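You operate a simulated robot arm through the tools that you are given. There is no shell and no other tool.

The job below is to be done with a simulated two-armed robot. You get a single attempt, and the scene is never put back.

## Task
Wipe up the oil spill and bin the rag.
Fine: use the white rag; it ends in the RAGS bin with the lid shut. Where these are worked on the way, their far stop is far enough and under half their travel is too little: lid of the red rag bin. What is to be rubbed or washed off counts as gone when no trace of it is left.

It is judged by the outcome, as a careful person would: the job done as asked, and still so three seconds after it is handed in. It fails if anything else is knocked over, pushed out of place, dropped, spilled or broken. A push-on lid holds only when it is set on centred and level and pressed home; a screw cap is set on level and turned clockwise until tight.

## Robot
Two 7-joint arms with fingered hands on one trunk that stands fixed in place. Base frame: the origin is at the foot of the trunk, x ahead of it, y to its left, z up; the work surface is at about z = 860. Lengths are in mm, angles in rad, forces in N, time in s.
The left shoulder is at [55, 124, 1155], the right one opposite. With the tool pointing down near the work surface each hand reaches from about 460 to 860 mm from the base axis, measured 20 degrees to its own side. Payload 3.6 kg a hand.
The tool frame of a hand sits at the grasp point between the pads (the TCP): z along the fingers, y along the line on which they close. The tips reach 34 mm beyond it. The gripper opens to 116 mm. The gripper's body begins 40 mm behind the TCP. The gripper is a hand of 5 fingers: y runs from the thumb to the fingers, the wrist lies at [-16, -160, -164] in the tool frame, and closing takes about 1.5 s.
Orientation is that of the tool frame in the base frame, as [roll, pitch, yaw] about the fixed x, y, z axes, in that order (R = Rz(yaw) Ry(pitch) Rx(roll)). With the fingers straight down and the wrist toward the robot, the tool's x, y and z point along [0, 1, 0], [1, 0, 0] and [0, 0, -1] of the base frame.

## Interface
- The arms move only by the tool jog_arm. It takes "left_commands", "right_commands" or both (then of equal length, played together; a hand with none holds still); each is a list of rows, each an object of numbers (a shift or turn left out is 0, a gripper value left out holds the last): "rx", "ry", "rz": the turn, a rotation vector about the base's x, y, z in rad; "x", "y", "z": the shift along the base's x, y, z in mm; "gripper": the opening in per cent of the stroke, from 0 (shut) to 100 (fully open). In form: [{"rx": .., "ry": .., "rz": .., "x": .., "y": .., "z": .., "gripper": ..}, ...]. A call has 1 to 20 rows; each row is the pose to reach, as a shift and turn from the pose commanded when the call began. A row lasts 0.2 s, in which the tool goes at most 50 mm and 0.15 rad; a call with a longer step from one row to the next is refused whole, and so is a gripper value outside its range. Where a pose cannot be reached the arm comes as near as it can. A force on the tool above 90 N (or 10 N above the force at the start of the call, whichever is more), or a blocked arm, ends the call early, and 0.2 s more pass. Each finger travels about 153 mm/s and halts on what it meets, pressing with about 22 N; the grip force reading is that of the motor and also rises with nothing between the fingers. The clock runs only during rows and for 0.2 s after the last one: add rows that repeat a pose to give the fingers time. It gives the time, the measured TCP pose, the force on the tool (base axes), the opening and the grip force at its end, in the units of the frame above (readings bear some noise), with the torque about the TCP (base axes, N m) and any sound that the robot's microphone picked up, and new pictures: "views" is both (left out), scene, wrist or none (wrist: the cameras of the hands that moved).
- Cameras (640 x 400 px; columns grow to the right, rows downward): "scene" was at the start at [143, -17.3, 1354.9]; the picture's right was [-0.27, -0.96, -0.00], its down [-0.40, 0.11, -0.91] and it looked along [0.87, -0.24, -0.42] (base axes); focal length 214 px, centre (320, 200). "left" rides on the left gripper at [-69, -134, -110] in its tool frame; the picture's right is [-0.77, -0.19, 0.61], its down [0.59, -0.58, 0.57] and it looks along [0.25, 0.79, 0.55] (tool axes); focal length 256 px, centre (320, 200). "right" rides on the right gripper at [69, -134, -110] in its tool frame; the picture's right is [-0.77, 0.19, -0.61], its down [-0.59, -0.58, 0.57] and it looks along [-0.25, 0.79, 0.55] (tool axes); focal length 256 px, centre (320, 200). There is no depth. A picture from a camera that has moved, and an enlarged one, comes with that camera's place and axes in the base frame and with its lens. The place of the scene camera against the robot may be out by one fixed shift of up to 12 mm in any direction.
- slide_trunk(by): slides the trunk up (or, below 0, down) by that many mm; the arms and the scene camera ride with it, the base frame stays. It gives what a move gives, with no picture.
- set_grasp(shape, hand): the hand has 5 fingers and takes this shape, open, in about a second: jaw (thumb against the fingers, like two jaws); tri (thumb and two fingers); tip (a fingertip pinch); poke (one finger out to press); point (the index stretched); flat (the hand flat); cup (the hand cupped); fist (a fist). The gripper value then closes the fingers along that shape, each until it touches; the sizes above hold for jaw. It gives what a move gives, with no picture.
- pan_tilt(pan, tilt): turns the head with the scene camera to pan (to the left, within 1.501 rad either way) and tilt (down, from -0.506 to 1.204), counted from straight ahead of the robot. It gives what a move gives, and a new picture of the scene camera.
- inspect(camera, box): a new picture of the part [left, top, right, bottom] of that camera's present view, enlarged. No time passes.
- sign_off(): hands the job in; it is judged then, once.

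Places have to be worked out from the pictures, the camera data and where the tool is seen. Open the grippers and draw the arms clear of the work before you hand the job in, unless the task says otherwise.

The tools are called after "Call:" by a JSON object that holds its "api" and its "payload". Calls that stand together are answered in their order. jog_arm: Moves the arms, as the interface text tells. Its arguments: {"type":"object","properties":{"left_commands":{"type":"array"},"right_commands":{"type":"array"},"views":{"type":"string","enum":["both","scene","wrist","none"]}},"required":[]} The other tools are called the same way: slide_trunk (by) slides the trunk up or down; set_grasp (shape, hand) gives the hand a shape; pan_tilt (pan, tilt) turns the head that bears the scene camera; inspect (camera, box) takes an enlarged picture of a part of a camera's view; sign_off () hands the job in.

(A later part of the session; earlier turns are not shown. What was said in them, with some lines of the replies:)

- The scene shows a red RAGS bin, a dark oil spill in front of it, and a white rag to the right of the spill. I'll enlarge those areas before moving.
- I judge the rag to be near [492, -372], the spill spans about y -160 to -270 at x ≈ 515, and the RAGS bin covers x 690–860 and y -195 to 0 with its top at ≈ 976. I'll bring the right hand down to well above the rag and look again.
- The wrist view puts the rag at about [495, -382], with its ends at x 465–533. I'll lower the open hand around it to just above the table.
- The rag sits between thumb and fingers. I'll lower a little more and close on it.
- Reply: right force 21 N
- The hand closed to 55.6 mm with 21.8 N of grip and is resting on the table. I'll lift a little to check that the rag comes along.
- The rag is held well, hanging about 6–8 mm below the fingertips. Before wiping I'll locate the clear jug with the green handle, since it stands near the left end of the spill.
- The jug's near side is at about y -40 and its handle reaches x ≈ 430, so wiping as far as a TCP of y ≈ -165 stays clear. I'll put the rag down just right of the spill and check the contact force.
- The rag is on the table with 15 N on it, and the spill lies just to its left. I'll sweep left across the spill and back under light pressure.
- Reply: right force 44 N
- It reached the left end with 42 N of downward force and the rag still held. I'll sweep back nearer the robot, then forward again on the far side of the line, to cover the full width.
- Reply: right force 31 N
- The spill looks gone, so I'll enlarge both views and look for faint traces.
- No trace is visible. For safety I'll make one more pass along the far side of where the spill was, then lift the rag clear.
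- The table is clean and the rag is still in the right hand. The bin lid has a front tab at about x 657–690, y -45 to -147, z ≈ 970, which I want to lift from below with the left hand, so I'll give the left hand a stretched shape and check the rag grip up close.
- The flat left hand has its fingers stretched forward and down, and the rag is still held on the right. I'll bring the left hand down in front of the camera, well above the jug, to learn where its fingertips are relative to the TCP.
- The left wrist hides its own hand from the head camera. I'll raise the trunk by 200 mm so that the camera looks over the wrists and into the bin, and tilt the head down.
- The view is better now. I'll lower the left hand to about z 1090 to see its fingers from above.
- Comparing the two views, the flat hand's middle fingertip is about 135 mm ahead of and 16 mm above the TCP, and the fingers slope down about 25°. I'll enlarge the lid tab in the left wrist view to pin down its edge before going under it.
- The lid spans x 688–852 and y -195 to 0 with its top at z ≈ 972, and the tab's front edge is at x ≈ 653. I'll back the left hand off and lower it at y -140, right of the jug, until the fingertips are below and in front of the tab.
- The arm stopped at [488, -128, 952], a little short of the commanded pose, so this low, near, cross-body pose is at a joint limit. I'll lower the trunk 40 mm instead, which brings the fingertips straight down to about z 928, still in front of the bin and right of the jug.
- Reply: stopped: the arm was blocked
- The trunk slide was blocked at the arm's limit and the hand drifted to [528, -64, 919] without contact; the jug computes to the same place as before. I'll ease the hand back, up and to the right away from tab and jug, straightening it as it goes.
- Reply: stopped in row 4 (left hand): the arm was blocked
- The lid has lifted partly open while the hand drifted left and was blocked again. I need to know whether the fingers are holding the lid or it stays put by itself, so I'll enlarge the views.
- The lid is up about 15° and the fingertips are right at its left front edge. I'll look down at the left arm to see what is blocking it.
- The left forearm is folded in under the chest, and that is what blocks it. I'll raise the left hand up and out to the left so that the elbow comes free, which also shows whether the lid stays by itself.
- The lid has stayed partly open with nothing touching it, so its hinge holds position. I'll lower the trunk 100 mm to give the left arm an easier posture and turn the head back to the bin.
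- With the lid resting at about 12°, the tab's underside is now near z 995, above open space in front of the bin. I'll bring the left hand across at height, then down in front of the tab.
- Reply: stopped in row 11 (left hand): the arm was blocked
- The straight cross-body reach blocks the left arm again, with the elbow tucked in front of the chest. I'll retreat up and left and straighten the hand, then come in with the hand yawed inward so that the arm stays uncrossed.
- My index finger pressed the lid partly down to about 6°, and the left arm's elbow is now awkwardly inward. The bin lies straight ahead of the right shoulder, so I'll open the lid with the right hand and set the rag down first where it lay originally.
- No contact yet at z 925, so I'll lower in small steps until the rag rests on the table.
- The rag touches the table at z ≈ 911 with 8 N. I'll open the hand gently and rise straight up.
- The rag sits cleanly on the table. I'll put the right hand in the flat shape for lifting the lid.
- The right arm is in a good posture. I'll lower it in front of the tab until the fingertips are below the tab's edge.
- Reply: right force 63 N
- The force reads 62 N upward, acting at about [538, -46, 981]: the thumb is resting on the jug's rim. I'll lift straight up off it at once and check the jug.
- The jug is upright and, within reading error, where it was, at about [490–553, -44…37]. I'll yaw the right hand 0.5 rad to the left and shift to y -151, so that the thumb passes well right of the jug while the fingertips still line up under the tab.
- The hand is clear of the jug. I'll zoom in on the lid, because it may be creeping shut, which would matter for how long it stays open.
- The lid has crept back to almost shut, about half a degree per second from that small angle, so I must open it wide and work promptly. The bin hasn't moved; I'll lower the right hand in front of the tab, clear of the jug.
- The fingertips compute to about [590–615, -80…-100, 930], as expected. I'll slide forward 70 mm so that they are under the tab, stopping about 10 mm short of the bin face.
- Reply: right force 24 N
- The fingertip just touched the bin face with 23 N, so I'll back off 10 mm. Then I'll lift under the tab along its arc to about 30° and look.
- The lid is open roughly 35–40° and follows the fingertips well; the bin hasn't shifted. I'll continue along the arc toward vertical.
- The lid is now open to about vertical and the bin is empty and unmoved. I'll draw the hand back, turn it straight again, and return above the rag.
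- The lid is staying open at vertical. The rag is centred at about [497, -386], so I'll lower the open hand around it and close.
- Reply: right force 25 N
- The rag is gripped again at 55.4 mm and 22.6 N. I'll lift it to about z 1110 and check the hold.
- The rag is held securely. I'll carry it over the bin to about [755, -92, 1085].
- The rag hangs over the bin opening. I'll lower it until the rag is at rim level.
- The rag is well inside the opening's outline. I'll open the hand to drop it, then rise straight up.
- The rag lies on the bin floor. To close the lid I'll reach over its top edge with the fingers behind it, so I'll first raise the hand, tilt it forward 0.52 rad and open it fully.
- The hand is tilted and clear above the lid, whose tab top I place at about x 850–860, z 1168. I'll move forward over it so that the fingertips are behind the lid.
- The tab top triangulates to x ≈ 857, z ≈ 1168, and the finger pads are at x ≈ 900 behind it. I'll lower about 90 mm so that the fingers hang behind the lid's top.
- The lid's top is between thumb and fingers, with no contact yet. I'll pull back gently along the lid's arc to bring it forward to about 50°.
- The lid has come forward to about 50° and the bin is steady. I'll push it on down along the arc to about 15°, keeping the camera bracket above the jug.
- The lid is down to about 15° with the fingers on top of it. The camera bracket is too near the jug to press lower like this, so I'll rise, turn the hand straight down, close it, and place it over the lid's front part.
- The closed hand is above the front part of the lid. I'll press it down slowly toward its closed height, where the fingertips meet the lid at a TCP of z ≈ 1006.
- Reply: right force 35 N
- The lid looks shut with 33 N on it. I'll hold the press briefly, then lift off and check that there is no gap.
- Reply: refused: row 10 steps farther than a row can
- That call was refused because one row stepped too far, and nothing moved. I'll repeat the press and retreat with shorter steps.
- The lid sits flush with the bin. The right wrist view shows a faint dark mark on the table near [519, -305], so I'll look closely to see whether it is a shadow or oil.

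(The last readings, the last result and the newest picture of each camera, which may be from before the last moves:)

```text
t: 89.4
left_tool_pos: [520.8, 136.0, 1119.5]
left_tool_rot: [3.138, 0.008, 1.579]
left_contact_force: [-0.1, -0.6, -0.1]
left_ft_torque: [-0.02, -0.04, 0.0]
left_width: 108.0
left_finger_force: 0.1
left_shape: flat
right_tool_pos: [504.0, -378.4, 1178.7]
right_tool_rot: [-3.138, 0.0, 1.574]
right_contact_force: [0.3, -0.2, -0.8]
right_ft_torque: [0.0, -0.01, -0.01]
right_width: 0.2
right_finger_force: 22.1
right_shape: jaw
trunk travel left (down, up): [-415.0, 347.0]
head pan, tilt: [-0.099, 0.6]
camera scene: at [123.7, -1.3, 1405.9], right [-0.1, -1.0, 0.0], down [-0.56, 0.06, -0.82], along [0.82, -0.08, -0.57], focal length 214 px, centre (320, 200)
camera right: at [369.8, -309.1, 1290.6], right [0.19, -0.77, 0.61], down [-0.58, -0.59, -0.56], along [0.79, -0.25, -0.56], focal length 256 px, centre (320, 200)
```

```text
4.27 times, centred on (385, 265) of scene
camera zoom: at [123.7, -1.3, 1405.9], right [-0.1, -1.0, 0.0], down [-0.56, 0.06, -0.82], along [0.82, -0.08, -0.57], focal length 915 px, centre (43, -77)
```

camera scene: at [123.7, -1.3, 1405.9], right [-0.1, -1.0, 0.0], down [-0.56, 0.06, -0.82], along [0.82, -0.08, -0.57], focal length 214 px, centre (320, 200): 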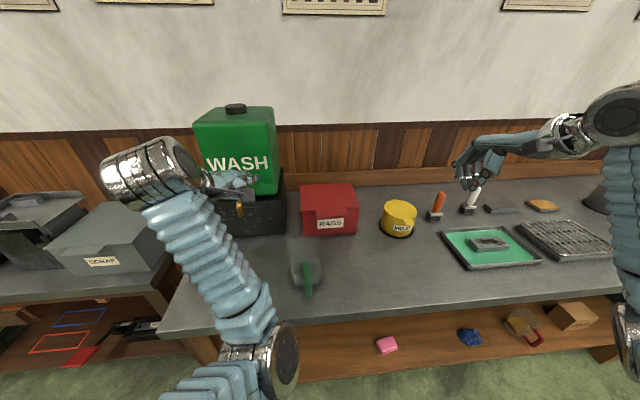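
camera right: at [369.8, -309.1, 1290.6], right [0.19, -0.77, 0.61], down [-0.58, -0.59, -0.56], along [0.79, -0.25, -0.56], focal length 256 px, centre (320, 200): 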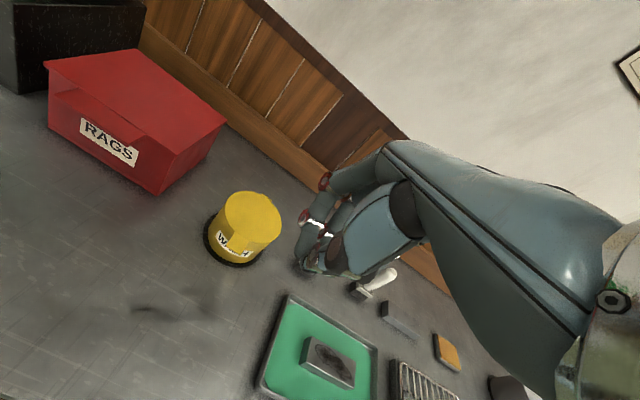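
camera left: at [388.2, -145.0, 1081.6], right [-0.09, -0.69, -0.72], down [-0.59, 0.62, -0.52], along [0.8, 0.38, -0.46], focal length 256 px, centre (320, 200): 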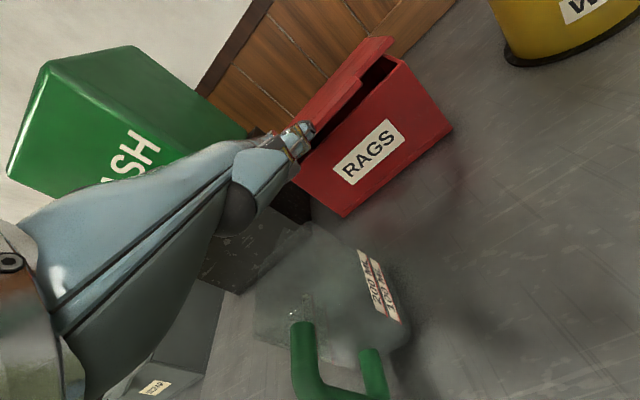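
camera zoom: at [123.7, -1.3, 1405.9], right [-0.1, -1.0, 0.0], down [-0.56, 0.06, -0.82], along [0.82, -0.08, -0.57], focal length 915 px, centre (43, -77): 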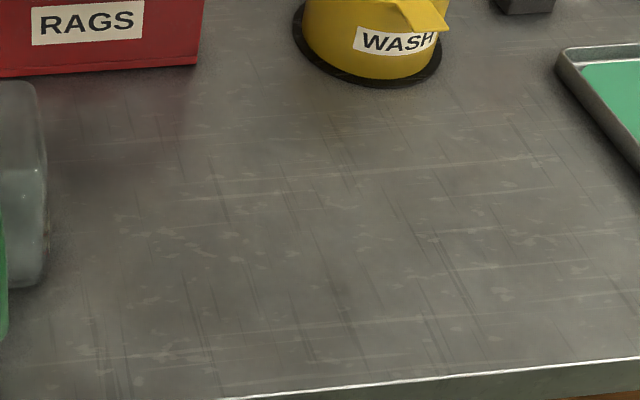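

Those marks are only reflections of the hand; the head view shows clean metal. I'll open the right hand and draw both arms up and back, clear of the work.

Call:
{"api": "jog_arm", "payload": {"right_commands": [{"z": 20, "gripper": 50}, {"z": 45, "x": -6, "gripper": 100}, {"z": 75, "x": -14}, {"z": 105, "x": -22}, {"z": 130, "x": -30}, {"z": 130, "x": -30}, {"z": 130, "x": -30}], "left_commands": [{"z": 25, "y": 5}, {"z": 55, "y": 10}, {"z": 85, "y": 15, "x": -5}, {"z": 115, "y": 20, "x": -10}, {"z": 140, "y": 25, "x": -15}, {"z": 140, "y": 25, "x": -15}, {"z": 140, "y": 25, "x": -15}], "views": "both"}}

Call:
{"api": "inspect", "payload": {"camera": "scene", "box": [180, 90, 460, 320]}}

Call:
{"api": "inspect", "payload": {"camera": "scene", "box": [285, 175, 375, 245]}}

```text
t: 91.0
left_tool_pos: [515.4, 189.9, 1266.8]
left_tool_rot: [3.138, 0.004, 1.625]
left_contact_force: [0.0, 0.3, 0.4]
left_ft_torque: [0.04, 0.0, -0.01]
left_width: 108.1
left_finger_force: 0.1
left_shape: flat
left hand out of reach, approached as far as the arm can: row 2, 3, 4, 5, 6, 7
right_tool_pos: [473.7, -377.2, 1310.0]
right_tool_rot: [-3.138, 0.001, 1.573]
right_contact_force: [0.2, -0.1, 0.8]
right_ft_torque: [-0.02, 0.01, -0.02]
right_width: 115.9
right_finger_force: 0.1
right_shape: jaw
trunk travel left (down, up): [-415.0, 347.0]
head pan, tilt: [-0.099, 0.6]
camera scene: at [123.2, -1.8, 1406.0], right [-0.1, -1.0, 0.0], down [-0.56, 0.06, -0.82], along [0.82, -0.08, -0.57], focal length 214 px, centre (320, 200)
camera right: at [338.4, -308.0, 1421.8], right [0.19, -0.77, 0.61], down [-0.58, -0.59, -0.56], along [0.79, -0.25, -0.56], focal length 256 px, centre (320, 200)
camera left: at [386.7, 114.8, 1376.1], right [-0.14, -0.78, -0.61], down [-0.61, 0.56, -0.57], along [0.78, 0.29, -0.55], focal length 256 px, centre (320, 200)
```

scene: 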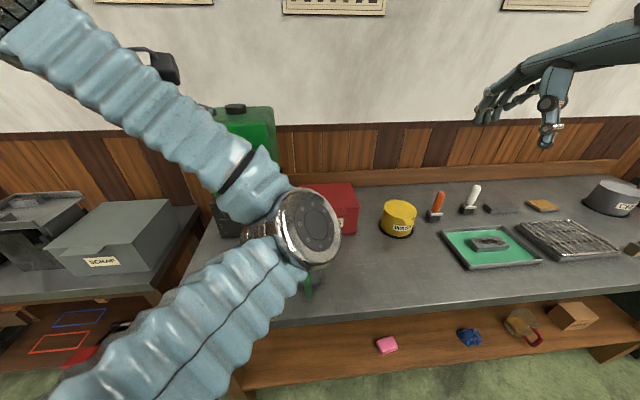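
right: 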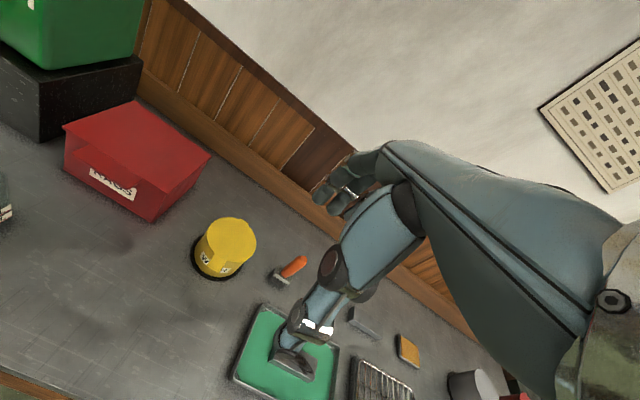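
left: 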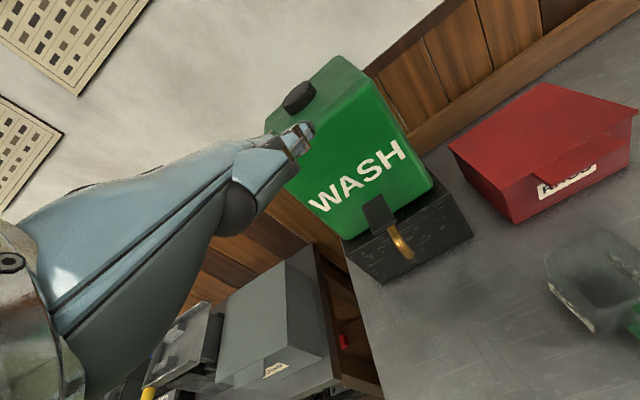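

```text
1.74 times, centred on (320, 205) of scene
camera zoom: at [123.2, -1.8, 1406.0], right [-0.1, -1.0, 0.0], down [-0.56, 0.06, -0.82], along [0.82, -0.08, -0.57], focal length 373 px, centre (320, 191)
```

zoom: 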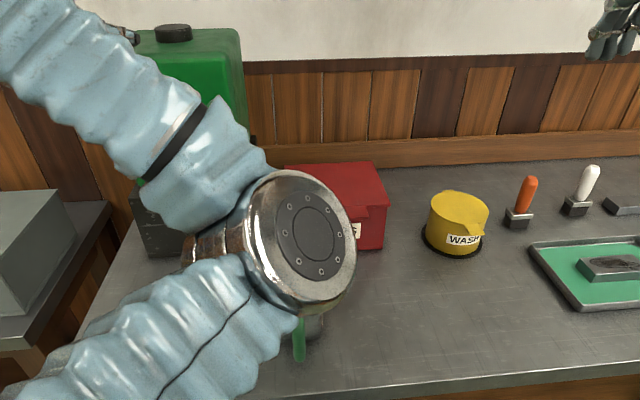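

```text
5.71 times, centred on (330, 210) of scene
camera zoom: at [123.2, -1.8, 1406.0], right [-0.1, -1.0, 0.0], down [-0.56, 0.06, -0.82], along [0.82, -0.08, -0.57], focal length 1226 px, centre (263, 143)
```

zoom: 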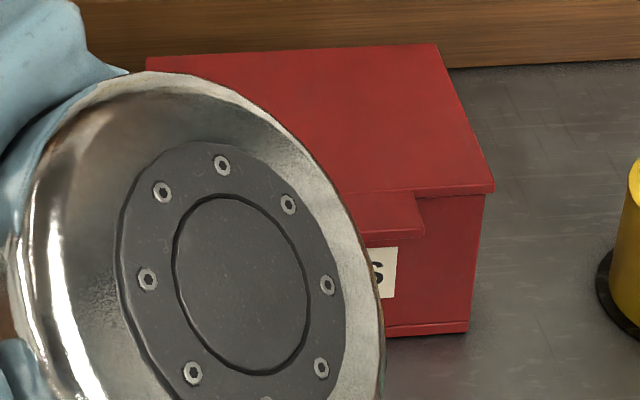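

The lid is flush, the bin is within a few millimetres of its original place, the table is clean, and the jug, tank and tools stand as they were. Both hands are open and clear of the work, so I'll hand the job in.

Call:
{"api": "sign_off", "payload": {}}

```text
The job is handed in.
```

I wiped up the oil spill with the white rag, put the rag in the RAGS bin, and shut the lid. In the last pictures the table showed no trace of oil, and the bin was within a few millimetres of where it started.

- **Lid:** it opened to about vertical, so well past half its travel. After I pressed it shut it sat flush.
- **Jug:** while I was lining up to lift the lid, my right thumb pressed on the rim of the clear measuring jug with about 62 N. I lifted off at once. The jug stayed upright and measured within about a centimetre of its original spot, which is as close as the pictures let me read it.
- **Rag:** I set it back down on the table between wiping and binning, because I needed the right hand free to open the lid. I saw no mark where it had lain.

Both hands were open and clear of the work at hand-in. I didn't get a verdict on the job.
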